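You operate a simulated robot arm through the tools that you are given. There is no shell and no other tool. Be economical: measure what you need, move in short steps, check, and stop when the job is done.

You are at the controls of a simulated two-armed robot. One attempt, no reset.

JOB
Drain the dirty bath, lift the wash basket to the drain board with both hands, and refill the tank.
Fine: empty the tank, close the drain lever, fill to about the fill line and leave the lid open; no wet hand on the buttons. Where these are worked on the way, their far stop is far enough and under half their travel is too little: drain lever.

Only the result counts: the job must be done as asked and must still hold three seconds after the hand-in. Knocking over, shifting, dropping, spilling or breaking anything else fails it. A push-on lid holds only when it is set on centred and level and pressed home; a screw cap is set on level and turned clockwise until tight.

ROBOT AND FRAMES
Two 7-joint arms with two-finger parallel grippers on one trunk, on a base that drives. Base frame: it is fixed to the floor where the robot stands at the start and does not move with it; the origin is under the middle of the robot, x ahead of it, y to its left, z up. Lengths are in cm, angles in degrees, forces in N, time in s.
The left shoulder is at the start at [7, 13.4, 122.6], the right one opposite. With the tool pointing down near the work surface each hand reaches from about 10 to 62 cm from the robot's upright axis, wherever it stands, measured 20 degrees to its own side. Places, roughly: drain board [50, -30, 90]; drain lever [30, 10, 70]; fill button [30, 40, 80]; wash lid [50, 10, 90]; wash tank [50, 10, 80]. Payload 1.57 kg a hand.
The tool frame of a hand sits at the grasp point between the pads (the TCP): z along the fingers, y along the line on which they close. The tips reach 3 cm beyond it. Largest opening 8 cm; finger width 1.7, thickness 1.2; the body of the gripper, 4 by 8.2 cm, starts 8 cm behind the TCP.
Orientation is that of the tool frame in the base frame, as a unit quaternion [w, x, y, z]. With the fingers straight down and closing along the base's y, the tool's x points along the base's -x, its y along +y and its z along -z.

CONTROLS
- The arms move only by the tool servo_tool. It takes "left_targets", "right_targets" or both (then of equal length, played together; a hand with none holds still); each is a list of rows, each a list of 3 entries, a list of its own where there are three numbers: the shift along the tool's x, y, z in cm, then the turn, a rotation vector about the tool's x, y, z in degrees, then the closure, from 0 (fully open) to 1 (shut). In form: [[[tx, ty, tz], [ax, ay, az], claw], ...]. A call has 1 to 20 rows; each row is the pose to reach, as a shift and turn from the pose commanded when the call began, along the tool's axes at that moment. Each row takes 0.2 s and may step no farther than 5 cm and 8.6 degrees from the row before; otherwise, or with a gripper value out of range, the whole call is refused. A pose out of reach is approached as far as the arm can. The call stops where the force on the tool passes 90 N (or 10 N more than at its start, if that is more) or the arm is blocked; 0.2 s more then pass. The fingers move at their own pace (about 15.3 cm/s each) and stop on an object; they squeeze with about 23 N. The grip force told is the motor's: it shows also when the fingers shut on nothing. Time passes only in rows, and 0.2 s behind the last, so rows that repeat a pose let the fingers close. It gives the time, the measured TCP pose, the force on the tool (base axes), the opening and the grip force at its end, in the units of the frame above (readings bear some noise), with the torque about the TCP (base axes, N m) and any sound that the robot's microphone picked up.
- Cameras (640 x 400 px; columns grow to the right, rows downward): "scene" is now at [11.33, 3.58, 142.62]; the picture's right is [0.45, -0.89, 0.00], its down [-0.73, -0.37, -0.57] and it looks along [0.51, 0.26, -0.82] (base axes); focal length 214 px, centre (320, 200). "left" rides on the left gripper at [7.2, 0.7, -12.2] in its tool frame; the picture's right is [-0.09, 1.00, 0.00], its down [-0.84, -0.08, -0.54] and it looks along [-0.54, -0.05, 0.84] (tool axes); focal length 238 px, centre (320, 200). "right" rides on the right gripper at [7.2, -0.7, -12.2] in its tool frame; the picture's right is [0.09, 1.00, 0.00], its down [-0.84, 0.08, -0.54] and it looks along [-0.54, 0.05, 0.84] (tool axes); focal length 238 px, centre (320, 200). There is no depth. A picture from a camera that has moved, and an enlarged one, comes with that camera's place and axes in the base frame and with its lens.
- grab_frame(camera): a new picture of that camera. The clock stands still meanwhile.
- move_column(by): slides the trunk up (or, below 0, down) by that many cm; the arms and the scene camera ride with it, the base frame stays. It gives what a move gives, with no picture.
- base_move(legs): drives the robot by 1 to 6 legs, each [ahead, left, turn to the left] in cm, cm and degrees, along the robot's own axes; the way and the turn of a leg run together, so that a leg with both is an arc; at most 150 cm and 180 degrees a leg. The arms and the cameras ride along, it lands a little off, and it stops where it bumps. It gives what a move gives.
- head_to(pan, tilt): turns the head with the scene camera to pan (to the left, within 86 degrees either way) and tilt (down, from -29 to 69), counted from straight ahead of the robot. It gives what a move gives.
- zoom(camera, box): a new picture of the part [left, top, right, bottom] of that camera's present view, enlarged. The clock stands still meanwhile.
- sign_off(): hands the job in; it is judged then, once.

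Work in short steps. Places have to be worked out from the pictures, the camera data and where the tool is seen: move nearer, look again, correct. Check each grasp and each placing, and mend what went wrong. You have 120 turns and 92 pictures in all, those below and enlarged ones among them. Open the grippers and draw the arms clear of the work before you hand the job in, unless the task says otherwise; then end with one line.

The tools are called after "Emit:" by a JSON object that holds its "method" and its "body". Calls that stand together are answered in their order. servo_tool: Moves the arms, as the interface text tells. Its arguments: {"type":"object","properties":{"left_targets":{"type":"array","items":{"type":"array"}},"right_targets":{"type":"array","items":{"type":"array"}}},"required":[]} The other tools are called the same way: move_column (by) slides the trunk up or down; base_move (legs) drives the base; head_to (pan, tilt) turns the head that bears the scene camera; grab_frame (camera) takes a picture; zoom (camera, box) takes an enlarged picture of a part of a camera's view; sign_off () hands the job in.

At the start:

```text
clock: 0.0
left_eef_pos: [31.4, 31.73, 121.01]
left_orientation: [-0.001, 0.0, 1.0, 0.0]
left_force: [0.7, -0.7, 0.2]
left_ft_torque: [0.0, 0.01, -0.01]
left_gripper_width: 8.0
left_finger_force: 0.0
right_eef_pos: [38.85, 2.77, 115.79]
right_orientation: [0.0, 0.0, 1.0, 0.001]
right_force: [-0.1, 0.6, 0.1]
right_ft_torque: [0.02, 0.01, -0.04]
right_gripper_width: 7.99
right_finger_force: 0.1
trunk travel left (down, up): [-80.0, 14.0]
robot x, y, heading: [0.19, -0.02, -0.1]
head pan, tilt: [26.7, 55.3]
```

scene: 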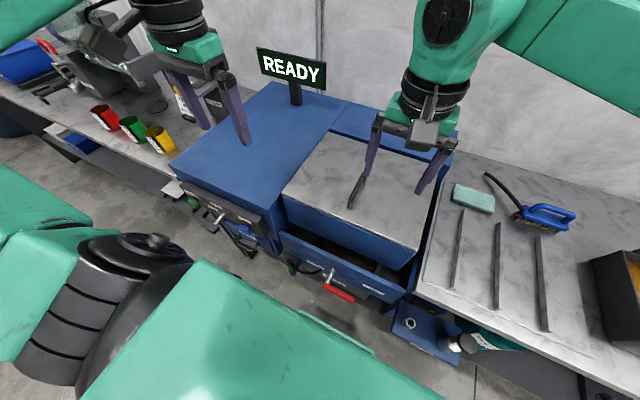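
right: 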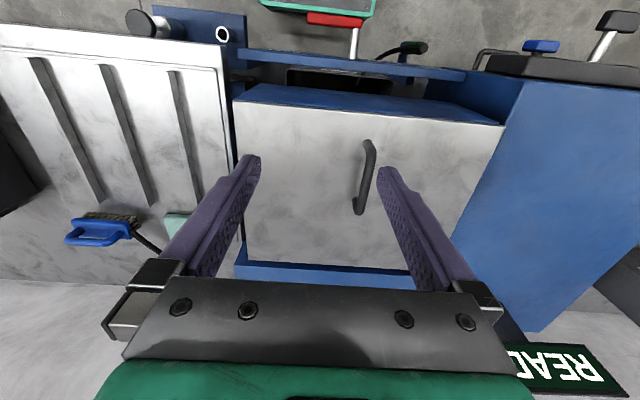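
left: 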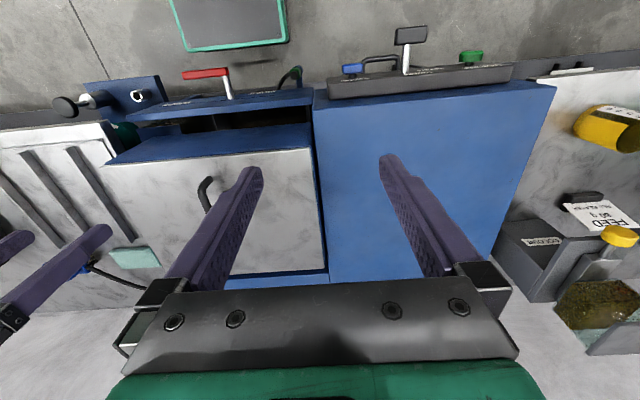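

The wash tank with its lid, the drain lever (red) and a control panel on the left are in view. I zoom in on the panel and lever to read labels.

Emit:
{"method": "zoom", "body": {"camera": "scene", "box": [160, 160, 320, 260]}}

Emit:
{"method": "zoom", "body": {"camera": "scene", "box": [270, 220, 430, 320]}}

Emit:
{"method": "zoom", "body": {"camera": "left", "box": [320, 10, 520, 135]}}

```text
4.00 times, centred on (240, 210) of scene
camera zoom: at [11.33, 3.58, 142.62], right [0.45, -0.89, 0.0], down [-0.73, -0.37, -0.57], along [0.51, 0.26, -0.82], focal length 858 px, centre (640, 160)
```

zoom: 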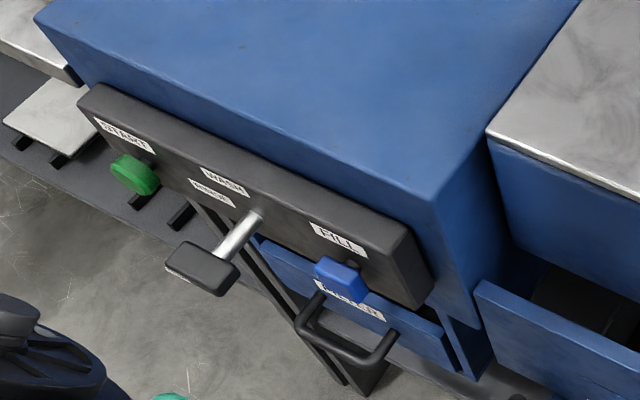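

```text
4.00 times, centred on (350, 270) of scene
camera zoom: at [11.33, 3.58, 142.62], right [0.45, -0.89, 0.0], down [-0.73, -0.37, -0.57], along [0.51, 0.26, -0.82], focal length 858 px, centre (200, -80)
```

zoom: 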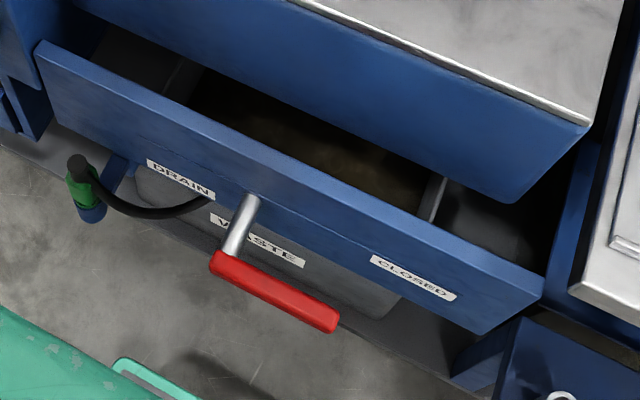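

```text
3.20 times, centred on (420, 72) of left
camera zoom: at [24.34, 32.34, 133.26], right [0.09, 1.0, 0.0], down [0.84, -0.08, 0.54], along [0.54, -0.05, -0.84], focal length 763 px, centre (0, 608)
```

zoom: 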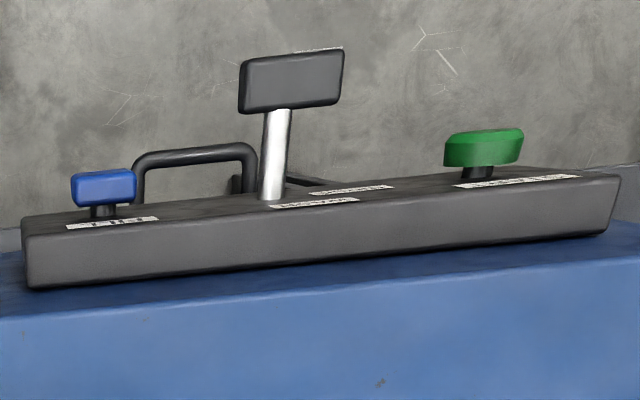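

Emit:
{"method": "zoom", "body": {"camera": "left", "box": [40, 60, 340, 248]}}

Emit:
{"method": "zoom", "body": {"camera": "right", "box": [200, 0, 520, 200]}}

Emit:
{"method": "zoom", "body": {"camera": "scene", "box": [400, 150, 640, 300]}}

```text
2.13 times, centred on (190, 154) of left
camera zoom: at [24.34, 32.34, 133.26], right [0.09, 1.0, 0.0], down [0.84, -0.08, 0.54], along [0.54, -0.05, -0.84], focal length 507 px, centre (597, 298)
```

zoom: 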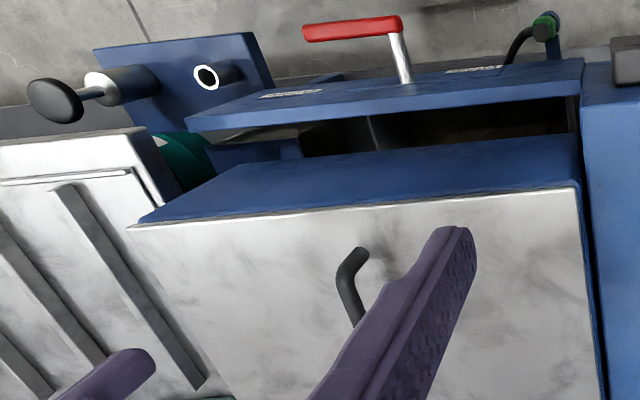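

```text
2.00 times, centred on (360, 100) of right
camera zoom: at [31.55, 2.05, 128.02], right [-0.09, 1.0, 0.0], down [0.84, 0.08, 0.54], along [0.54, 0.05, -0.84], focal length 477 px, centre (240, 400)
```

zoom: 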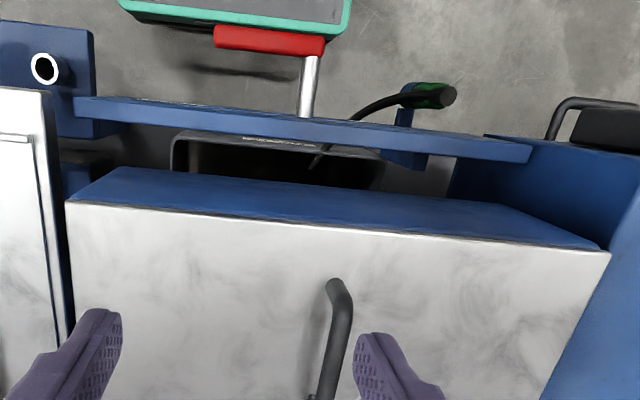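

```text
2.67 times, centred on (520, 225) of scene
camera zoom: at [11.33, 3.58, 142.62], right [0.45, -0.89, 0.0], down [-0.73, -0.37, -0.57], along [0.51, 0.26, -0.82], focal length 572 px, centre (-213, 133)
```

zoom: 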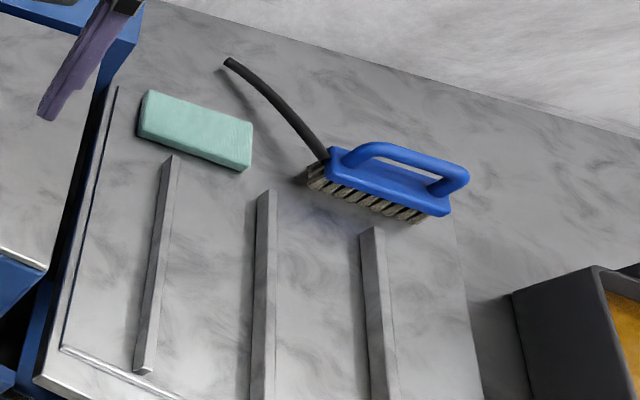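

Emit:
{"method": "zoom", "body": {"camera": "scene", "box": [270, 90, 470, 215]}}

Emit:
{"method": "zoom", "body": {"camera": "right", "box": [260, 100, 480, 238]}}

```text
3.20 times, centred on (370, 152) of scene
camera zoom: at [11.33, 3.58, 142.62], right [0.45, -0.89, 0.0], down [-0.73, -0.37, -0.57], along [0.51, 0.26, -0.82], focal length 686 px, centre (160, 352)
```

zoom: 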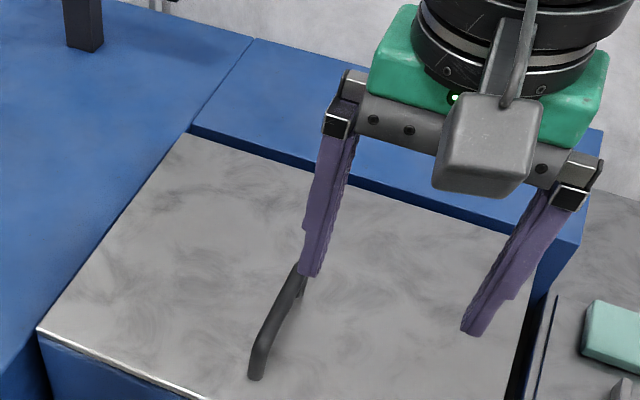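

```text
2.90 times, centred on (370, 169) of right
camera zoom: at [31.55, 2.05, 128.02], right [-0.09, 1.0, 0.0], down [0.84, 0.08, 0.54], along [0.54, 0.05, -0.84], focal length 691 px, centre (175, 290)
```

zoom: 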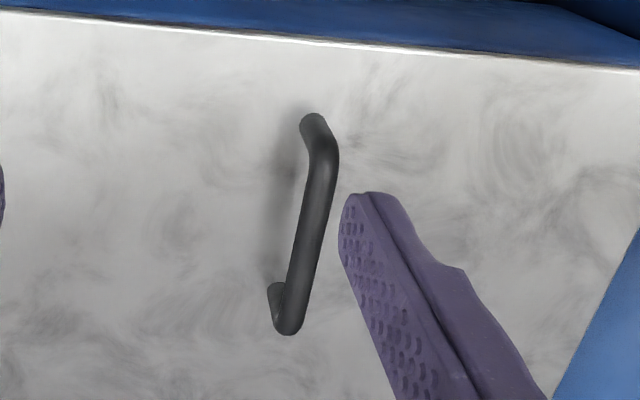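

Emit:
{"method": "zoom", "body": {"camera": "scene", "box": [296, 250, 392, 310]}}

Emit:
{"method": "zoom", "body": {"camera": "left", "box": [120, 56, 312, 126]}}

```text
6.67 times, centred on (344, 280) of scene
camera zoom: at [11.33, 3.58, 142.62], right [0.45, -0.89, 0.0], down [-0.73, -0.37, -0.57], along [0.51, 0.26, -0.82], focal length 1430 px, centre (160, -333)
```

zoom: 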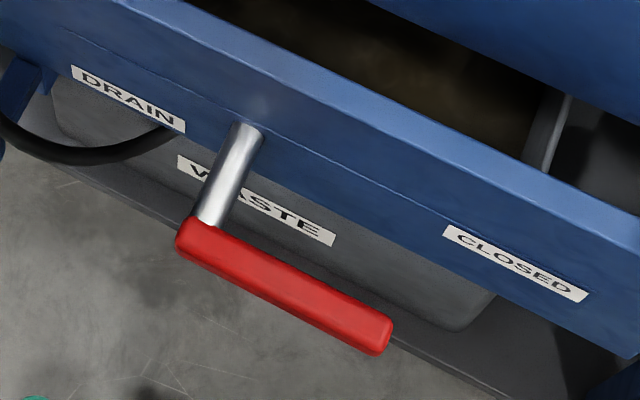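

```text
3.33 times, centred on (216, 91) of left
camera zoom: at [24.34, 32.34, 133.26], right [0.09, 1.0, 0.0], down [0.84, -0.08, 0.54], along [0.54, -0.05, -0.84], focal length 794 px, centre (667, 563)
```

zoom: 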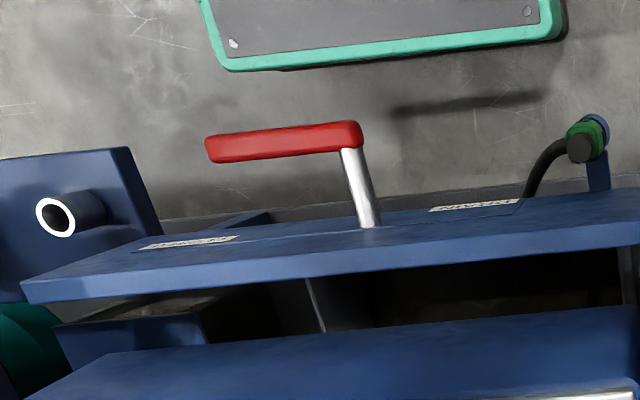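

The lever stem comes out at about [33, 10, 71] and the red grip runs to about [27, 0.5, 71], pointing at CLOSED; DRAIN is on the left. I bring the right hand back over the grip and turn it so that it closes along x.

Emit:
{"method": "servo_tool", "body": {"right_targets": [[[1.2, 0, 0], [0, 0, 8.2], 0], [[2.4, 0, 0], [0, 0, 16.4], 0], [[3.6, 0, 0], [0, 0, 24.6], 0], [[4.8, 0, 0], [0, 0, 32.8], 0], [[6, 0, 0], [0, 0, 41], 0], [[7.2, 0, 0], [0, 0, 49.2], 0], [[8.4, 0, 0], [0, 0, 57.4], 0], [[9.6, 0, 0], [0, 0, 65.6], 0], [[10.8, 0, 0], [0, 0, 73.8], 0], [[11.8, 0, 0], [0, 0, 82], 0], [[11.8, 0, 0], [0, 0, 90], 0], [[11.8, 0, 4], [0, 0, 90], 0], [[11.8, 0, 8], [0, 0, 90], 0], [[11.8, 0, 12], [0, 0, 90], 0], [[11.8, 0, 16], [0, 0, 90], 0]]}}

Emit:
{"method": "grab_frame", "body": {"camera": "right"}}

Emit:
{"method": "grab_frame", "body": {"camera": "scene"}}

```text
clock: 3.2
left_eef_pos: [31.41, 31.7, 121.05]
left_orientation: [0.001, 0.001, 1.0, 0.0]
left_force: [-0.1, -0.4, -0.8]
left_ft_torque: [0.0, -0.03, 0.04]
left_gripper_width: 8.0
left_finger_force: 0.1
right_eef_pos: [27.16, 2.66, 99.72]
right_orientation: [0.0, 0.707, 0.707, -0.001]
right_force: [-0.7, 0.4, -0.3]
right_ft_torque: [0.0, 0.03, -0.05]
right_gripper_width: 8.01
right_finger_force: 0.0
trunk travel left (down, up): [-80.0, 14.0]
robot x, y, heading: [-0.16, 0.3, -0.1]
head pan, tilt: [26.7, 55.3]
```

```text
78 pictures are left
camera right: at [26.31, 9.87, 111.94], right [1.0, 0.09, 0.0], down [0.08, -0.84, 0.54], along [0.05, -0.54, -0.84], focal length 238 px, centre (320, 200)
```

right: 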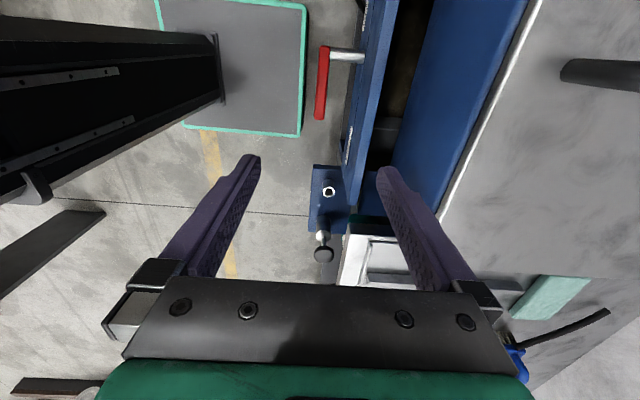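

```text
77 pictures are left
camera scene: at [11.38, 3.56, 142.62], right [0.45, -0.89, 0.0], down [-0.73, -0.37, -0.57], along [0.51, 0.26, -0.82], focal length 214 px, centre (320, 200)
```

scene: 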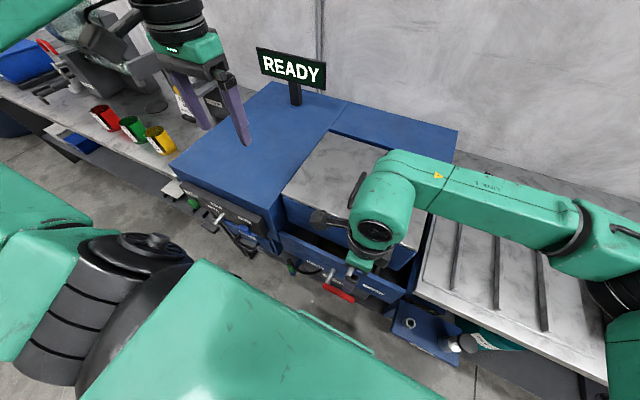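

The lever end is confirmed at about [27, 0, 71]. I lower the right hand to straddle it at y≈2 and close.

Emit:
{"method": "servo_tool", "body": {"right_targets": [[[-0.4, -0.1, 4], [0, 0, 0], 0], [[-0.7, -0.1, 8], [0, 0, 0], 0], [[-0.7, -0.1, 12], [0, 0, 0], 0], [[-0.7, -0.1, 16], [0, 0, 0], 0.3], [[-0.7, -0.1, 20], [0, 0, 0], 0.3], [[-0.7, -0.1, 23], [0, 0, 0], 0.3], [[-0.7, -0.1, 26], [0, 0, 0], 0.3], [[-0.7, -0.1, 28.5], [0, 0, 0], 0.3]]}}

Emit:
{"method": "grab_frame", "body": {"camera": "right"}}

```text
clock: 5.0
left_eef_pos: [31.53, 31.7, 120.97]
left_orientation: [0.0, 0.0, 1.0, 0.0]
left_force: [0.1, 0.8, -0.3]
left_ft_torque: [-0.02, -0.01, 0.0]
left_gripper_width: 7.98
left_finger_force: 0.1
right_eef_pos: [26.91, 2.11, 71.34]
right_orientation: [0.0, 0.707, 0.707, 0.0]
right_force: [0.3, -0.2, -0.1]
right_ft_torque: [-0.02, 0.01, 0.0]
right_gripper_width: 5.62
right_finger_force: 0.1
trunk travel left (down, up): [-80.0, 14.0]
robot x, y, heading: [-0.02, 0.13, 0.0]
head pan, tilt: [26.7, 55.3]
```

```text
76 pictures are left
camera right: at [26.14, 9.21, 83.48], right [1.0, 0.09, 0.0], down [0.08, -0.84, 0.54], along [0.05, -0.54, -0.84], focal length 238 px, centre (320, 200)
```

right: 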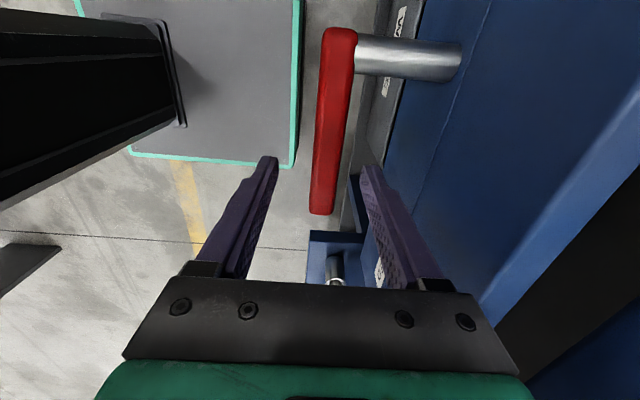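

The bar sits between the fingers; I shift 1 cm along it and close.

Emit:
{"method": "servo_tool", "body": {"right_targets": [[[1, 0.1, 0.3], [0, 0, 0], 0.3], [[1, 0.1, 0.3], [0, 0, 0], 1], [[1, 0.1, 0.3], [0, 0, 0], 1], [[1, 0.1, 0.3], [0, 0, 0], 1]]}}

```text
clock: 6.0
left_eef_pos: [31.61, 31.77, 121.0]
left_orientation: [-0.001, -0.001, 1.0, 0.0]
left_force: [0.7, 0.4, -0.2]
left_ft_torque: [-0.04, 0.01, -0.02]
left_gripper_width: 7.99
left_finger_force: 0.0
right_eef_pos: [27.26, 3.13, 70.94]
right_orientation: [0.001, 0.707, 0.707, 0.001]
right_force: [7.4, 0.5, 0.4]
right_ft_torque: [0.1, -0.22, 0.1]
right_gripper_width: 1.76
right_finger_force: 33.0
trunk travel left (down, up): [-80.0, 14.0]
robot x, y, heading: [-0.06, 0.16, 0.0]
head pan, tilt: [26.7, 55.3]
```

Gripped (1.76 cm wide). I test whether it swings upward by a small arc.

Emit:
{"method": "servo_tool", "body": {"right_targets": [[[0.05, 0, -0.6], [0, 0, 0], 1], [[0.2, 0, -1.2], [0, 0, 0], 1], [[0.3, 0, -1.8], [0, 0, 0], 1]]}}

Emit:
{"method": "grab_frame", "body": {"camera": "right"}}

```text
clock: 6.8
left_eef_pos: [31.88, 31.72, 120.88]
left_orientation: [-0.002, -0.001, 1.0, 0.0]
left_force: [0.2, -0.5, 0.9]
left_ft_torque: [0.0, -0.01, 0.03]
left_gripper_width: 7.99
left_finger_force: 0.0
right_eef_pos: [27.31, 3.22, 72.72]
right_orientation: [0.0, 0.707, 0.707, -0.002]
right_force: [6.5, -5.5, -28.0]
right_ft_torque: [-0.31, -0.2, 0.27]
right_gripper_width: 1.74
right_finger_force: 32.3
trunk travel left (down, up): [-80.0, 14.0]
robot x, y, heading: [-0.01, -0.29, 0.1]
head pan, tilt: [26.7, 55.3]
```

```text
75 pictures are left
camera right: at [26.5, 10.36, 84.85], right [1.0, 0.09, 0.0], down [0.08, -0.83, 0.54], along [0.05, -0.54, -0.84], focal length 238 px, centre (320, 200)
```

right: 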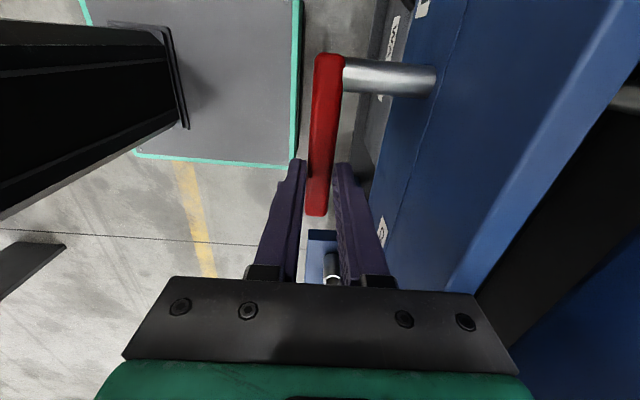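

Upward gives 28 N resistance with no evident rotation. I go back and test downward.

Emit:
{"method": "servo_tool", "body": {"right_targets": [[[-0.1, 0, 0.8], [0, 0, 0], 1], [[-0.3, 0, 1.8], [0, 0, 0], 1], [[-0.2, 0, 2.4], [0, 0, 0], 1], [[-0.1, 0, 3.0], [0, 0, 0], 1], [[0, 0, 3.6], [0, 0, 0], 1]]}}

Emit:
{"method": "grab_frame", "body": {"camera": "right"}}

```text
clock: 8.0
left_eef_pos: [31.63, 31.73, 120.9]
left_orientation: [-0.001, 0.0, 1.0, 0.0]
left_force: [-0.1, -1.5, -0.4]
left_ft_torque: [0.0, -0.01, 0.0]
left_gripper_width: 8.0
left_finger_force: 0.1
right_eef_pos: [27.24, 3.62, 69.2]
right_orientation: [-0.001, 0.707, 0.707, 0.001]
right_force: [18.5, 4.7, 16.5]
right_ft_torque: [0.93, -0.45, 0.08]
right_gripper_width: 1.8
right_finger_force: 32.2
trunk travel left (down, up): [-80.0, 14.0]
robot x, y, heading: [-0.12, -0.15, -0.1]
head pan, tilt: [26.7, 55.3]
```

```text
74 pictures are left
camera right: at [26.43, 10.66, 81.48], right [1.0, 0.09, 0.0], down [0.08, -0.84, 0.54], along [0.05, -0.54, -0.84], focal length 238 px, centre (320, 200)
```

right: 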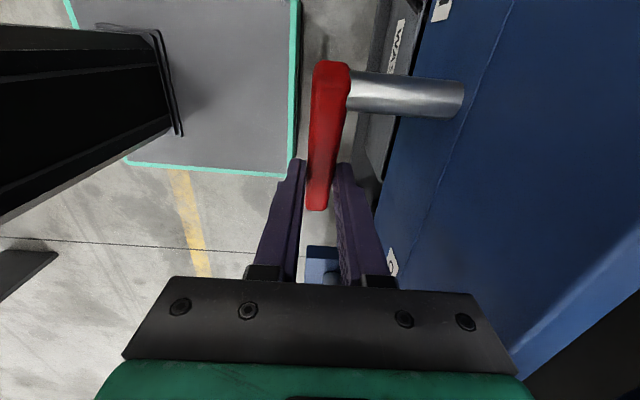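

The bar now tilts down (~15°), so it swings downward. I follow the arc about the stem, tilting the hand gradually.

Emit:
{"method": "servo_tool", "body": {"right_targets": [[[0.26, 0, 0.85], [0, 5, 0], 1], [[0.5, 0, 1.35], [0, 8, 0], 1], [[0.72, 0, 1.85], [0, 11, 0], 1], [[1.35, 0, 2.75], [0, 17, 0], 1], [[2.13, 0, 3.53], [0, 23, 0], 1]]}}

Emit:
{"method": "grab_frame", "body": {"camera": "right"}}

```text
clock: 9.2
left_eef_pos: [31.67, 31.45, 121.0]
left_orientation: [-0.001, 0.001, 1.0, 0.0]
left_force: [0.1, -0.2, -0.6]
left_ft_torque: [-0.03, 0.01, 0.01]
left_gripper_width: 8.03
left_finger_force: 0.1
right_eef_pos: [27.17, 5.19, 65.57]
right_orientation: [-0.142, 0.694, 0.692, 0.142]
right_force: [14.9, -13.3, 10.4]
right_ft_torque: [0.71, -0.43, 0.05]
right_gripper_width: 1.71
right_finger_force: 32.8
trunk travel left (down, up): [-80.0, 14.0]
robot x, y, heading: [0.34, -0.41, 0.2]
head pan, tilt: [26.7, 55.3]
```

```text
73 pictures are left
camera right: at [26.43, 7.03, 79.66], right [1.0, 0.08, 0.04], down [0.08, -0.98, 0.17], along [0.05, -0.17, -0.98], focal length 238 px, centre (320, 200)
```

right: 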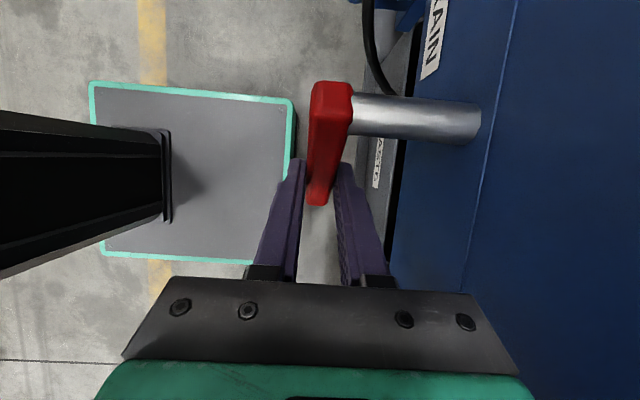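

The lever follows (~47°). I continue along the arc past vertical.

Emit:
{"method": "servo_tool", "body": {"right_targets": [[[0.59, 0, 0.94], [0, 6, 0], 1], [[1.33, 0, 1.77], [0, 12, 0], 1], [[2.21, 0, 2.46], [0, 18, 0], 1], [[3.2, 0, 2.98], [0, 24, 0], 1], [[4.24, 0, 3.32], [0, 30, 0], 1]]}}

Emit:
{"method": "grab_frame", "body": {"camera": "right"}}

Emit:
{"method": "zoom", "body": {"camera": "scene", "box": [270, 190, 430, 290]}}

```text
clock: 10.4
left_eef_pos: [31.76, 31.23, 121.05]
left_orientation: [-0.001, 0.0, 1.0, 0.002]
left_force: [0.0, -0.4, 0.1]
left_ft_torque: [0.01, 0.0, 0.04]
left_gripper_width: 8.0
left_finger_force: 0.0
right_eef_pos: [27.27, 10.05, 63.99]
right_orientation: [-0.315, 0.635, 0.631, 0.315]
right_force: [9.0, -28.0, -1.2]
right_ft_torque: [0.05, -0.34, 0.36]
right_gripper_width: 1.76
right_finger_force: 33.1
trunk travel left (down, up): [-80.0, 14.0]
robot x, y, heading: [-0.19, -0.1, 0.3]
head pan, tilt: [26.7, 55.3]
```

```text
72 pictures are left
camera right: at [26.44, 4.7, 77.14], right [1.0, 0.05, 0.07], down [0.07, -0.94, -0.34], along [0.05, 0.34, -0.94], focal length 238 px, centre (320, 200)
```

right: 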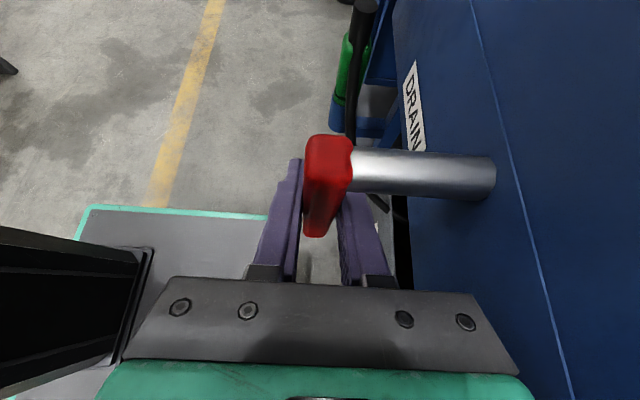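

```text
4.00 times, centred on (350, 240) of scene
camera zoom: at [11.58, 3.07, 142.59], right [0.45, -0.89, 0.0], down [-0.74, -0.37, -0.57], along [0.51, 0.26, -0.82], focal length 858 px, centre (200, 40)
```

zoom: 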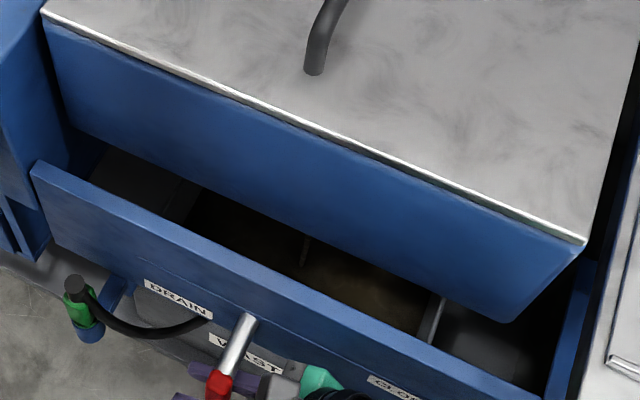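

The bar hangs vertical now; −28 N in y may be the stop. I push slightly further to see whether it continues.

Emit:
{"method": "servo_tool", "body": {"right_targets": [[[0.6, 0, 0.4], [0, 2, 0], 1], [[1.1, 0, 0.8], [0, 4, 0], 1], [[1.3, 0, 0.9], [0, 5, 0], 1]]}}

Emit:
{"method": "zoom", "body": {"camera": "scene", "box": [320, 90, 480, 190]}}

```text
clock: 11.2
left_eef_pos: [31.57, 31.42, 120.98]
left_orientation: [-0.001, 0.0, 1.0, 0.001]
left_force: [-0.7, 0.1, 0.1]
left_ft_torque: [-0.02, 0.0, 0.03]
left_gripper_width: 8.0
left_finger_force: 0.0
right_eef_pos: [27.24, 11.84, 64.63]
right_orientation: [-0.342, 0.619, 0.618, 0.342]
right_force: [10.7, -26.7, -5.8]
right_ft_torque: [0.6, -0.09, 0.27]
right_gripper_width: 1.8
right_finger_force: 33.0
trunk travel left (down, up): [-80.0, 14.0]
robot x, y, heading: [-0.47, 0.12, 0.0]
head pan, tilt: [26.7, 55.3]
```

```text
4.00 times, centred on (400, 140) of scene
camera zoom: at [11.52, 3.18, 142.6], right [0.45, -0.89, 0.0], down [-0.74, -0.37, -0.57], along [0.51, 0.26, -0.82], focal length 858 px, centre (0, 440)
```

zoom: 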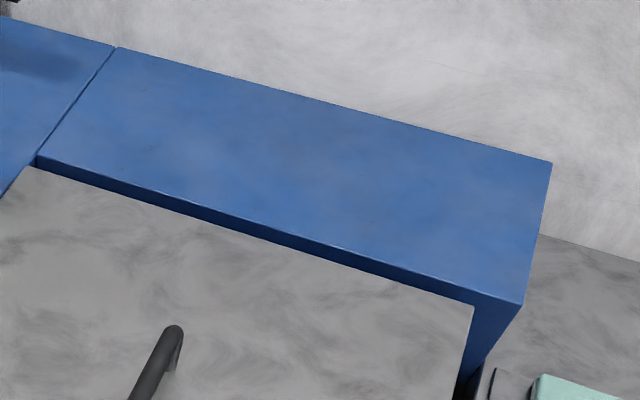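

Emit:
{"method": "servo_tool", "body": {"right_targets": [[[0.6, 0, 0.1], [0, 4, 0], 1], [[1.2, 0, 0.2], [0, 8, 0], 1], [[1.8, 0, 0.2], [0, 12, 0], 1]]}}

Emit:
{"method": "grab_frame", "body": {"camera": "right"}}

```text
clock: 12.0
left_eef_pos: [32.15, 32.77, 120.66]
left_orientation: [-0.003, -0.002, 1.0, -0.005]
left_force: [-0.2, 0.9, 0.0]
left_ft_torque: [-0.04, -0.03, 0.01]
left_gripper_width: 7.97
left_finger_force: 0.1
right_eef_pos: [27.31, 11.9, 65.86]
right_orientation: [-0.397, 0.591, 0.583, 0.391]
right_force: [35.3, 34.1, -14.3]
right_ft_torque: [-0.55, -0.08, 1.18]
right_gripper_width: 1.83
right_finger_force: 32.8
right hand out of reach, approached as far as the arm can: row 2, 3
trunk travel left (down, up): [-80.0, 14.0]
robot x, y, heading: [0.26, 0.16, 0.2]
head pan, tilt: [26.7, 55.3]
```

```text
69 pictures are left
camera right: at [26.54, 3.24, 77.18], right [1.0, 0.03, 0.07], down [0.07, -0.82, -0.57], along [0.04, 0.57, -0.82], focal length 238 px, centre (320, 200)
```

right: 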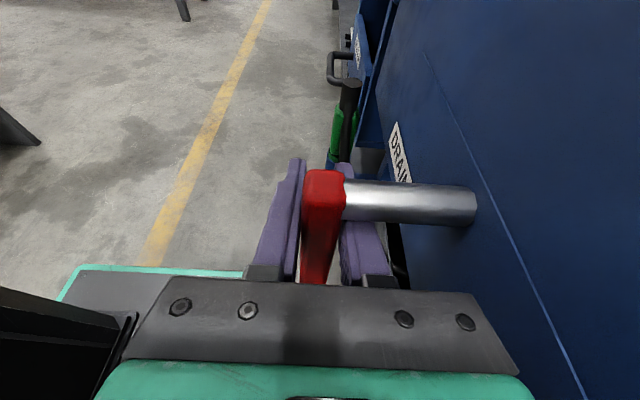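

The lever seems to have stopped about vertical (fingers slid along it). I open and back out, then look at it.

Emit:
{"method": "servo_tool", "body": {"right_targets": [[[0, 0, 0], [0, 0, 0], 0.5], [[0, 0, -3], [0, -6, 0], 0.4], [[0, 0, -6], [0, -12, 0], 0.4], [[1, 0, -10], [0, -20, 0], 0.4], [[3, 0, -14], [0, -28, 0], 0.4], [[6, 0, -16], [0, -36, 0], 0.4]]}}

Emit:
{"method": "grab_frame", "body": {"camera": "right"}}

Emit:
{"method": "zoom", "body": {"camera": "scene", "box": [270, 190, 430, 290]}}

```text
clock: 13.4
left_eef_pos: [31.68, 31.95, 120.88]
left_orientation: [-0.001, 0.001, 1.0, -0.001]
left_force: [0.8, 0.0, 0.6]
left_ft_torque: [-0.03, 0.02, 0.02]
left_gripper_width: 8.02
left_finger_force: 0.0
right_eef_pos: [27.18, 0.33, 78.41]
right_orientation: [-0.206, 0.676, 0.678, 0.206]
right_force: [0.5, 0.2, 0.4]
right_ft_torque: [0.01, -0.01, -0.01]
right_gripper_width: 4.82
right_finger_force: 0.1
trunk travel left (down, up): [-80.0, 14.0]
robot x, y, heading: [-0.11, 0.08, -0.1]
head pan, tilt: [26.7, 55.3]
```

```text
68 pictures are left
camera right: at [26.38, -0.56, 92.58], right [1.0, 0.08, 0.05], down [0.08, -1.0, -0.01], along [0.05, 0.02, -1.0], focal length 238 px, centre (320, 200)
```

right: 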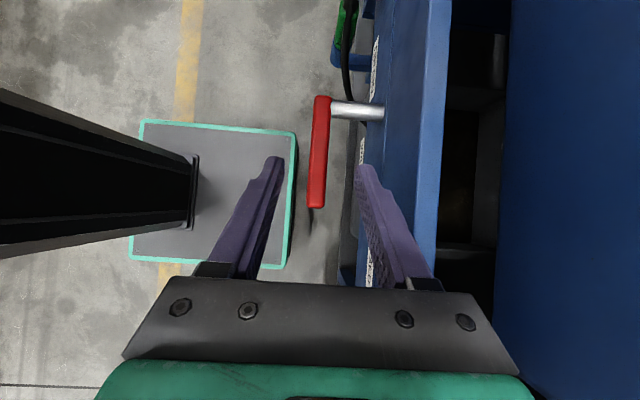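

```text
4.00 times, centred on (350, 240) of scene
camera zoom: at [11.5, 3.85, 142.61], right [0.45, -0.89, 0.0], down [-0.74, -0.37, -0.57], along [0.51, 0.25, -0.82], focal length 858 px, centre (200, 40)
```

zoom: 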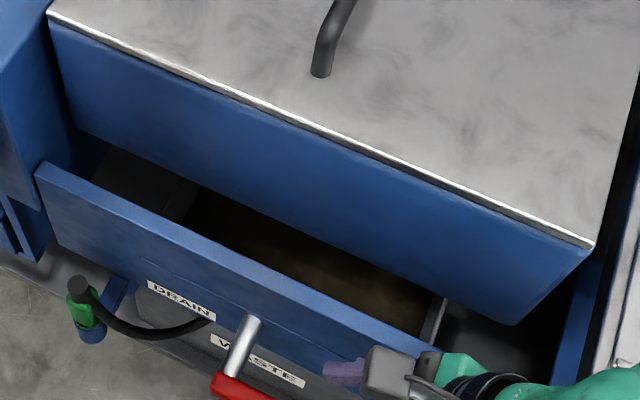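

The lever has sprung back to CLOSED; the grip from above slips at 28 N. I will approach it from the front with the fingers along +x, so I drive back to make room and look at the front.

Emit:
{"method": "base_move", "body": {"legs": [[-28, 0, 0]]}}

Emit:
{"method": "head_to", "body": {"pan": 10, "tilt": 50}}

Emit:
{"method": "grab_frame", "body": {"camera": "scene"}}

```text
clock: 15.4
left_eef_pos: [3.54, 31.69, 120.99]
left_orientation: [-0.001, 0.0, 1.0, 0.0]
left_force: [-0.1, -0.2, -0.3]
left_ft_torque: [0.0, 0.01, -0.02]
left_gripper_width: 8.01
left_finger_force: 0.0
right_eef_pos: [-0.94, 0.24, 78.26]
right_orientation: [-0.207, 0.677, 0.676, 0.206]
right_force: [1.0, 0.3, 0.6]
right_ft_torque: [-0.03, 0.02, -0.03]
right_gripper_width: 4.8
right_finger_force: 0.2
trunk travel left (down, up): [-80.0, 14.0]
robot x, y, heading: [-27.88, -0.02, 0.1]
head pan, tilt: [26.7, 55.3]
```

```text
clock: 16.1
left_eef_pos: [3.34, 31.76, 120.97]
left_orientation: [0.0, 0.0, 1.0, 0.0]
left_force: [-0.4, -0.3, 0.1]
left_ft_torque: [-0.01, 0.0, -0.01]
left_gripper_width: 8.0
left_finger_force: 0.1
right_eef_pos: [-1.04, 0.21, 78.44]
right_orientation: [-0.206, 0.676, 0.676, 0.207]
right_force: [0.1, -0.2, 0.3]
right_ft_torque: [0.0, 0.03, -0.01]
right_gripper_width: 4.83
right_finger_force: 0.0
trunk travel left (down, up): [-80.0, 14.0]
robot x, y, heading: [-27.93, 0.19, 0.2]
head pan, tilt: [10.0, 50.0]
```

```text
66 pictures are left
camera scene: at [-15.66, 1.7, 143.31], right [0.17, -0.98, 0.0], down [-0.75, -0.13, -0.64], along [0.63, 0.11, -0.77], focal length 214 px, centre (320, 200)
```

scene: 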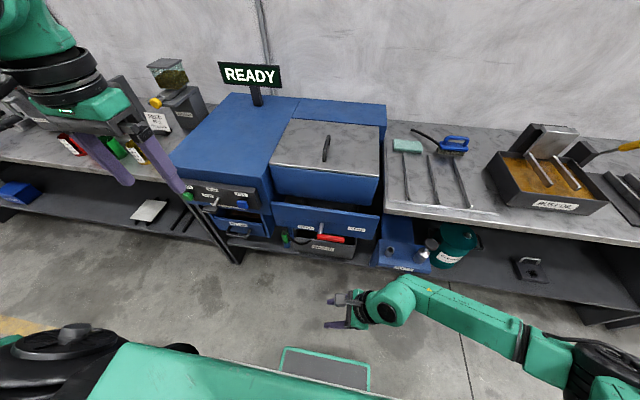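

Emit:
{"method": "zoom", "body": {"camera": "scene", "box": [264, 195, 392, 275]}}

Emit:
{"method": "zoom", "body": {"camera": "scene", "box": [176, 170, 288, 250]}}

```text
5.00 times, centred on (328, 235) of scene
camera zoom: at [-15.66, 1.7, 143.31], right [0.17, -0.98, 0.0], down [-0.75, -0.13, -0.64], along [0.63, 0.11, -0.77], focal length 1072 px, centre (280, 25)
```

zoom: 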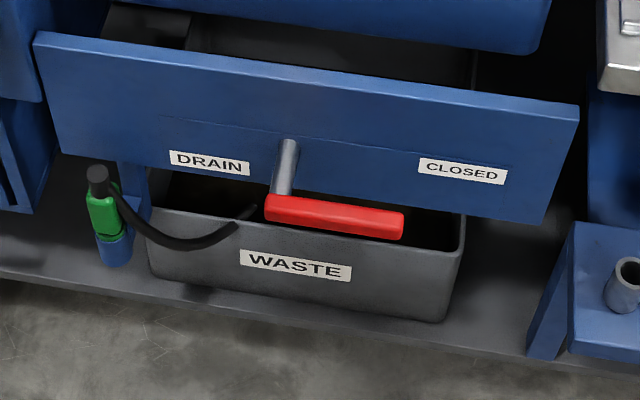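

```text
5.00 times, centred on (232, 210) of scene
camera zoom: at [-15.66, 1.7, 143.31], right [0.17, -0.98, 0.0], down [-0.75, -0.13, -0.64], along [0.63, 0.11, -0.77], focal length 1072 px, centre (760, 150)
```

zoom: 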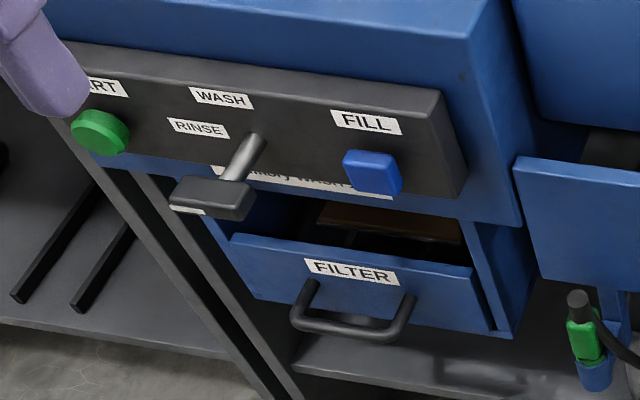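

Front view is clear: lever between DRAIN (left) and CLOSED (right). I straighten the right hand, then roll it round so it can face the panel with ±90° wrist roll to spare.

Emit:
{"method": "servo_tool", "body": {"right_targets": [[[0, 2, 0], [0, -8, 0], 0.3], [[0, 4, 0], [0, -16, 0], 0.3], [[0, 6, 0], [0, -24, 0], 0.3], [[0, 8, 0], [0, -33.5, 0], 0.3]]}}

```text
refused: row 4 steps farther than a row can; nothing moved
```

Emit:
{"method": "servo_tool", "body": {"right_targets": [[[0, 2, 0], [0, -8.4, 0], 0.3], [[0, 4, 0], [0, -16.8, 0], 0.3], [[0, 6, 0], [0, -25.2, 0], 0.3], [[0, 8, 0], [0, -33.6, 0], 0.3]]}}

Emit:
{"method": "servo_tool", "body": {"right_targets": [[[0, 0, 0], [0, 0, -8.5], 0.3], [[0, 0, 0], [0, 0, -17], 0.3], [[0, 0, 0], [0, 0, -25.5], 0.3], [[0, 0, 0], [0, 0, -34], 0.3], [[0, 0, 0], [0, 0, -42.5], 0.3], [[0, 0, 0], [0, 0, -51], 0.3], [[0, 0, 0], [0, 0, -59.5], 0.3], [[0, 0, 0], [0, 0, -68], 0.3], [[0, 0, 0], [0, 0, -76.5], 0.3], [[0, 0, 0], [0, 0, -85], 0.3], [[0, 0, 0], [0, 0, -93.5], 0.3], [[0, 0, 0], [0, 0, -102], 0.3], [[0, 0, 0], [0, 0, -110.5], 0.3], [[0, 0, 0], [0, 0, -119], 0.3], [[0, 0, 0], [0, 0, -127.5], 0.3], [[0, 0, 0], [0, 0, -136], 0.3], [[0, 0, 0], [0, 0, -144.5], 0.3], [[0, 0, 0], [0, 0, -153], 0.3], [[0, 0, 0], [0, 0, -161.5], 0.3], [[0, 0, 0], [0, 0, -170], 0.3]]}}

```text
clock: 17.1
left_eef_pos: [3.39, 31.83, 120.98]
left_orientation: [-0.001, 0.001, 1.0, -0.001]
left_force: [-1.1, 0.9, 0.1]
left_ft_torque: [-0.01, 0.04, 0.01]
left_gripper_width: 8.01
left_finger_force: 0.1
right_eef_pos: [7.11, 0.33, 78.28]
right_orientation: [-0.001, 0.708, 0.706, 0.001]
right_force: [0.1, -0.2, 0.7]
right_ft_torque: [-0.01, 0.02, 0.01]
right_gripper_width: 5.62
right_finger_force: 0.1
trunk travel left (down, up): [-80.0, 14.0]
robot x, y, heading: [-28.41, 0.02, 0.1]
head pan, tilt: [10.0, 50.0]
```

```text
clock: 21.4
left_eef_pos: [3.45, 31.54, 121.08]
left_orientation: [0.0, 0.0, 1.0, 0.0]
left_force: [0.5, 0.6, 0.1]
left_ft_torque: [-0.03, 0.02, 0.02]
left_gripper_width: 8.0
left_finger_force: 0.1
right_eef_pos: [7.05, 0.16, 78.39]
right_orientation: [0.002, -0.542, 0.84, 0.002]
right_force: [-0.9, 0.0, -0.4]
right_ft_torque: [0.01, 0.0, -0.04]
right_gripper_width: 5.61
right_finger_force: 0.1
right hand out of reach, approached as far as the arm can: row 19, 20
trunk travel left (down, up): [-80.0, 14.0]
robot x, y, heading: [-28.08, 0.05, -0.1]
head pan, tilt: [10.0, 50.0]
```

Roll stopped near −65° from default, which is enough. Now I pitch the hand so the fingers point at the panel, moving forward to about x=15.

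Emit:
{"method": "servo_tool", "body": {"right_targets": [[[-0.47, -0.59, 0], [7.45, -3.38, 0], 0.3], [[-0.93, -1.17, 0], [14.9, -6.76, 0], 0.3], [[-1.4, -1.76, 0], [22.36, -10.1, 0], 0.3], [[-1.87, -2.35, 0], [29.8, -13.5, 0], 0.3], [[-2.33, -2.94, 0], [37.3, -16.9, 0], 0.3], [[-2.8, -3.52, 1], [44.7, -20.3, 0], 0.3], [[-3.27, -4.11, 2], [52.2, -23.7, 0], 0.3], [[-3.73, -4.7, 3], [59.6, -27, 0], 0.3], [[-4.2, -5.29, 4], [67.1, -30.4, 0], 0.3], [[-4.67, -5.87, 5], [74.5, -33.8, 0], 0.3], [[-5.13, -6.46, 5], [82, -37.2, 0], 0.3]]}}

Emit:
{"method": "grab_frame", "body": {"camera": "right"}}

```text
clock: 23.8
left_eef_pos: [3.45, 31.69, 121.06]
left_orientation: [0.0, 0.0, 1.0, 0.0]
left_force: [-0.4, 0.3, -0.3]
left_ft_torque: [-0.02, 0.0, 0.02]
left_gripper_width: 8.03
left_finger_force: 0.1
right_eef_pos: [15.41, 2.64, 88.94]
right_orientation: [0.577, -0.381, 0.614, -0.38]
right_force: [0.4, -0.2, 0.2]
right_ft_torque: [-0.01, -0.04, 0.04]
right_gripper_width: 5.59
right_finger_force: 0.0
right hand out of reach, approached as far as the arm can: row 8, 9, 10, 11
trunk travel left (down, up): [-80.0, 14.0]
robot x, y, heading: [-27.74, 0.02, -0.1]
head pan, tilt: [10.0, 50.0]
```

```text
63 pictures are left
camera right: at [2.71, -4.06, 87.22], right [-0.03, 0.34, -0.94], down [-0.51, 0.81, 0.31], along [0.86, 0.49, 0.14], focal length 238 px, centre (320, 200)
```

right: 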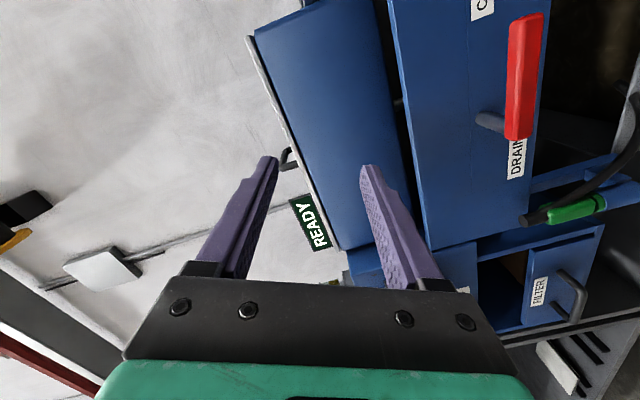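

The arm cannot reach that low with the hand level, so I lower the trunk 20 cm (all hands are in front of the equipment, clear).

Emit:
{"method": "move_column", "body": {"by": -20}}

Emit:
{"method": "grab_frame", "body": {"camera": "right"}}

```text
clock: 25.9
left_eef_pos: [3.41, 31.65, 101.08]
left_orientation: [0.0, 0.001, 1.0, 0.001]
left_force: [-0.1, -0.4, 0.4]
left_ft_torque: [0.0, -0.01, 0.0]
left_gripper_width: 8.01
left_finger_force: 0.1
right_eef_pos: [15.29, 2.5, 68.97]
right_orientation: [0.576, -0.382, 0.615, -0.38]
right_force: [1.3, 0.9, 0.1]
right_ft_torque: [0.0, -0.01, 0.03]
right_gripper_width: 5.6
right_finger_force: 0.1
trunk travel left (down, up): [-60.0, 34.0]
robot x, y, heading: [-28.05, -0.23, -0.0]
head pan, tilt: [10.0, 50.0]
```

```text
62 pictures are left
camera right: at [2.71, -4.02, 67.2], right [-0.04, 0.33, -0.94], down [-0.51, 0.81, 0.31], along [0.86, 0.49, 0.14], focal length 238 px, centre (320, 200)
```

right: 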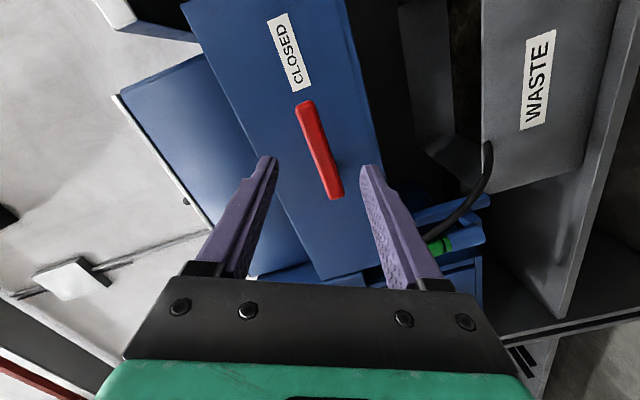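

Now the bar lies nicely between the fingers' paths. I move forward part-way and check the measured pose.

Emit:
{"method": "servo_tool", "body": {"right_targets": [[[-0.4, -0.7, 3], [0, 0, 0], 0.3], [[-0.8, -1.5, 6], [0, 0, 0], 0.3], [[-0.8, -1.5, 6], [0, 0, 0], 0.3]]}}

Emit:
{"method": "grab_frame", "body": {"camera": "right"}}

```text
clock: 26.7
left_eef_pos: [3.35, 31.77, 101.07]
left_orientation: [0.0, 0.0, 1.0, 0.0]
left_force: [0.4, -1.3, -0.3]
left_ft_torque: [-0.02, 0.0, -0.01]
left_gripper_width: 7.99
left_finger_force: 0.2
right_eef_pos: [21.53, 2.36, 70.36]
right_orientation: [0.575, -0.383, 0.615, -0.379]
right_force: [-0.1, -0.3, -0.1]
right_ft_torque: [0.01, -0.03, 0.01]
right_gripper_width: 5.57
right_finger_force: 0.0
trunk travel left (down, up): [-60.0, 34.0]
robot x, y, heading: [-28.25, -0.01, 0.2]
head pan, tilt: [10.0, 50.0]
```

```text
61 pictures are left
camera right: at [8.86, -4.07, 68.62], right [-0.04, 0.33, -0.94], down [-0.51, 0.81, 0.31], along [0.86, 0.49, 0.14], focal length 238 px, centre (320, 200)
```

right: 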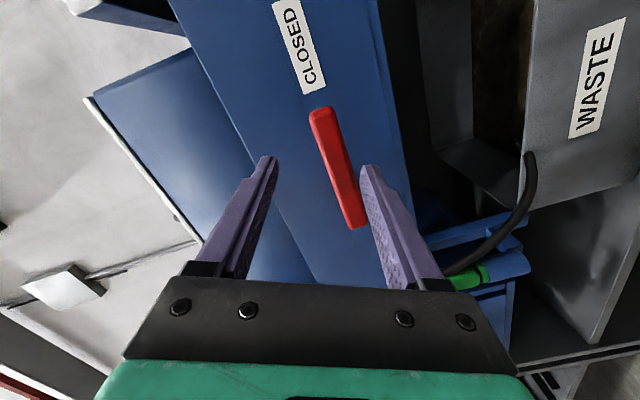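

Emit:
{"method": "servo_tool", "body": {"right_targets": [[[-0.1, 0.4, 2.8], [0, 0, 0], 0.3], [[-0.3, 0.7, 5.5], [0, 0, 0], 0.3], [[-0.3, 0.7, 5.5], [0, 0, 0], 0.65], [[-0.3, 0.7, 5.5], [0, 0, 0], 0.65]]}}

Emit:
{"method": "grab_frame", "body": {"camera": "right"}}

```text
clock: 27.7
left_eef_pos: [3.68, 31.73, 100.95]
left_orientation: [-0.001, 0.0, 1.0, 0.0]
left_force: [0.1, -1.0, -0.2]
left_ft_torque: [0.01, -0.03, -0.02]
left_gripper_width: 7.97
left_finger_force: 0.2
right_eef_pos: [26.66, 3.34, 70.09]
right_orientation: [0.57, -0.385, 0.621, -0.377]
right_force: [-15.7, -0.9, -28.6]
right_ft_torque: [-0.59, 0.24, 0.32]
right_gripper_width: 5.2
right_finger_force: 13.3
right hand out of reach, approached as far as the arm can: row 1, 2, 3, 4
trunk travel left (down, up): [-60.0, 34.0]
robot x, y, heading: [-28.43, -0.24, -0.1]
head pan, tilt: [10.0, 50.0]
```

```text
60 pictures are left
camera right: at [13.89, -3.19, 68.53], right [-0.05, 0.33, -0.94], down [-0.5, 0.81, 0.31], along [0.87, 0.48, 0.12], focal length 238 px, centre (320, 200)
```

right: 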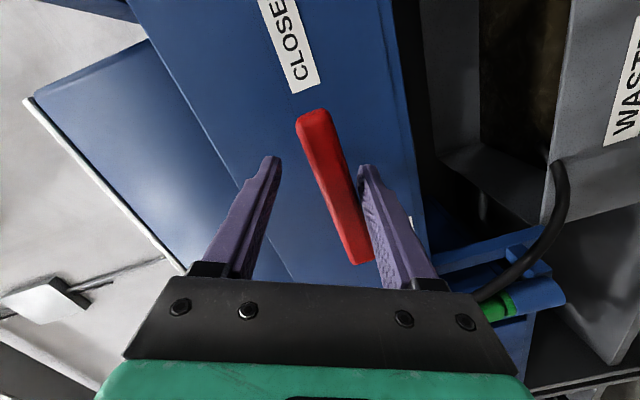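

The lower finger is pressing on the bar and the arm is at its low limit. I open, back out and lower the trunk a bit more.

Emit:
{"method": "servo_tool", "body": {"right_targets": [[[0, 0, 0], [0, 0, 0], 0.2], [[0, 0, -3], [0, 0, 0], 0.2], [[0, 0, -6], [0, 0, 0], 0.2]]}}

Emit:
{"method": "move_column", "body": {"by": -12}}

```text
clock: 28.5
left_eef_pos: [3.28, 31.66, 101.12]
left_orientation: [0.0, 0.001, 1.0, 0.0]
left_force: [0.2, 0.0, -0.7]
left_ft_torque: [0.01, 0.04, 0.02]
left_gripper_width: 7.99
left_finger_force: 0.1
right_eef_pos: [20.52, 3.46, 71.04]
right_orientation: [0.577, -0.381, 0.614, -0.38]
right_force: [0.0, 0.6, -1.1]
right_ft_torque: [-0.03, -0.05, 0.01]
right_gripper_width: 6.4
right_finger_force: 0.1
trunk travel left (down, up): [-60.0, 34.0]
robot x, y, heading: [-28.21, -0.02, -0.1]
head pan, tilt: [10.0, 50.0]
```

```text
clock: 30.0
left_eef_pos: [3.44, 31.7, 89.04]
left_orientation: [0.0, -0.001, 1.0, -0.001]
left_force: [-0.7, 0.2, 1.1]
left_ft_torque: [0.01, -0.01, 0.01]
left_gripper_width: 7.99
left_finger_force: 0.0
right_eef_pos: [20.68, 3.42, 58.77]
right_orientation: [0.575, -0.381, 0.616, -0.38]
right_force: [0.6, 0.8, -0.3]
right_ft_torque: [0.01, 0.01, 0.03]
right_gripper_width: 6.42
right_finger_force: 0.1
trunk travel left (down, up): [-48.0, 46.0]
robot x, y, heading: [-28.16, 0.03, -0.1]
head pan, tilt: [10.0, 50.0]
```

Now I bring the hand back up to z≈69.3 and try rolling 24° more so it closes vertically.

Emit:
{"method": "servo_tool", "body": {"right_targets": [[[-1.3, -3.2, 0], [0, 0, 0], 0.2], [[-2.6, -6.5, -0.2], [0, 0, 0], 0.2], [[-3.8, -9.8, -0.5], [0, 0, 0], 0.2], [[-3.8, -9.8, -0.5], [0, 0, -8], 0.2], [[-3.8, -9.8, -0.5], [0, 0, -16], 0.2], [[-3.8, -9.8, -0.5], [0, 0, -24], 0.2]]}}

Emit:
{"method": "grab_frame", "body": {"camera": "right"}}

```text
clock: 31.4
left_eef_pos: [3.41, 31.67, 89.12]
left_orientation: [0.0, 0.0, 1.0, 0.0]
left_force: [0.3, -0.3, -0.3]
left_ft_torque: [-0.02, -0.01, 0.0]
left_gripper_width: 7.99
left_finger_force: 0.0
right_eef_pos: [20.57, 2.8, 69.33]
right_orientation: [0.484, -0.502, 0.522, -0.491]
right_force: [0.4, -1.1, 0.0]
right_ft_torque: [0.02, -0.01, 0.01]
right_gripper_width: 6.4
right_finger_force: 0.0
trunk travel left (down, up): [-48.0, 46.0]
robot x, y, heading: [-27.82, -0.04, 0.1]
head pan, tilt: [10.0, 50.0]
```

```text
59 pictures are left
camera right: at [8.18, -4.14, 70.62], right [-0.05, -0.08, -1.0], down [-0.52, 0.85, -0.04], along [0.85, 0.52, -0.08], focal length 238 px, centre (320, 200)
```

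right: 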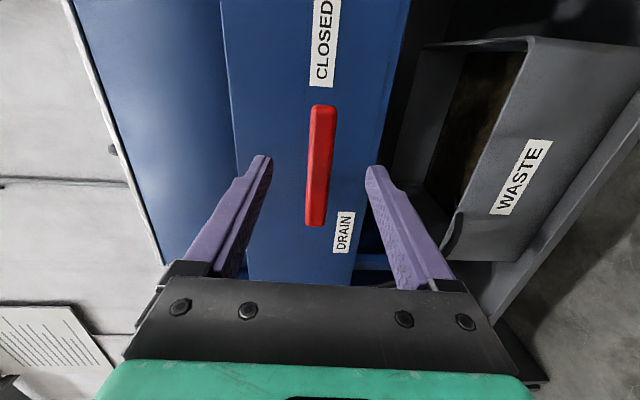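

Aligned perfectly now. I move in 6.3 cm and close on the bar.

Emit:
{"method": "servo_tool", "body": {"right_targets": [[[0, 0, 3.2], [0, 0, 0], 0.2], [[0, 0, 6.3], [0, 0, 0], 0.2], [[0, 0, 6.3], [0, 0, 0], 1], [[0, 0, 6.3], [0, 0, 0], 1]]}}

```text
clock: 32.4
left_eef_pos: [3.54, 31.71, 89.0]
left_orientation: [-0.001, 0.0, 1.0, 0.0]
left_force: [-0.6, -0.8, -0.1]
left_ft_torque: [-0.03, -0.03, 0.02]
left_gripper_width: 8.01
left_finger_force: 0.1
right_eef_pos: [26.92, 2.61, 68.95]
right_orientation: [0.484, -0.502, 0.522, -0.491]
right_force: [1.7, -0.3, -5.3]
right_ft_torque: [-0.32, -0.58, -0.04]
right_gripper_width: 2.02
right_finger_force: 33.8
trunk travel left (down, up): [-48.0, 46.0]
robot x, y, heading: [-28.18, -0.38, -0.1]
head pan, tilt: [10.0, 50.0]
```

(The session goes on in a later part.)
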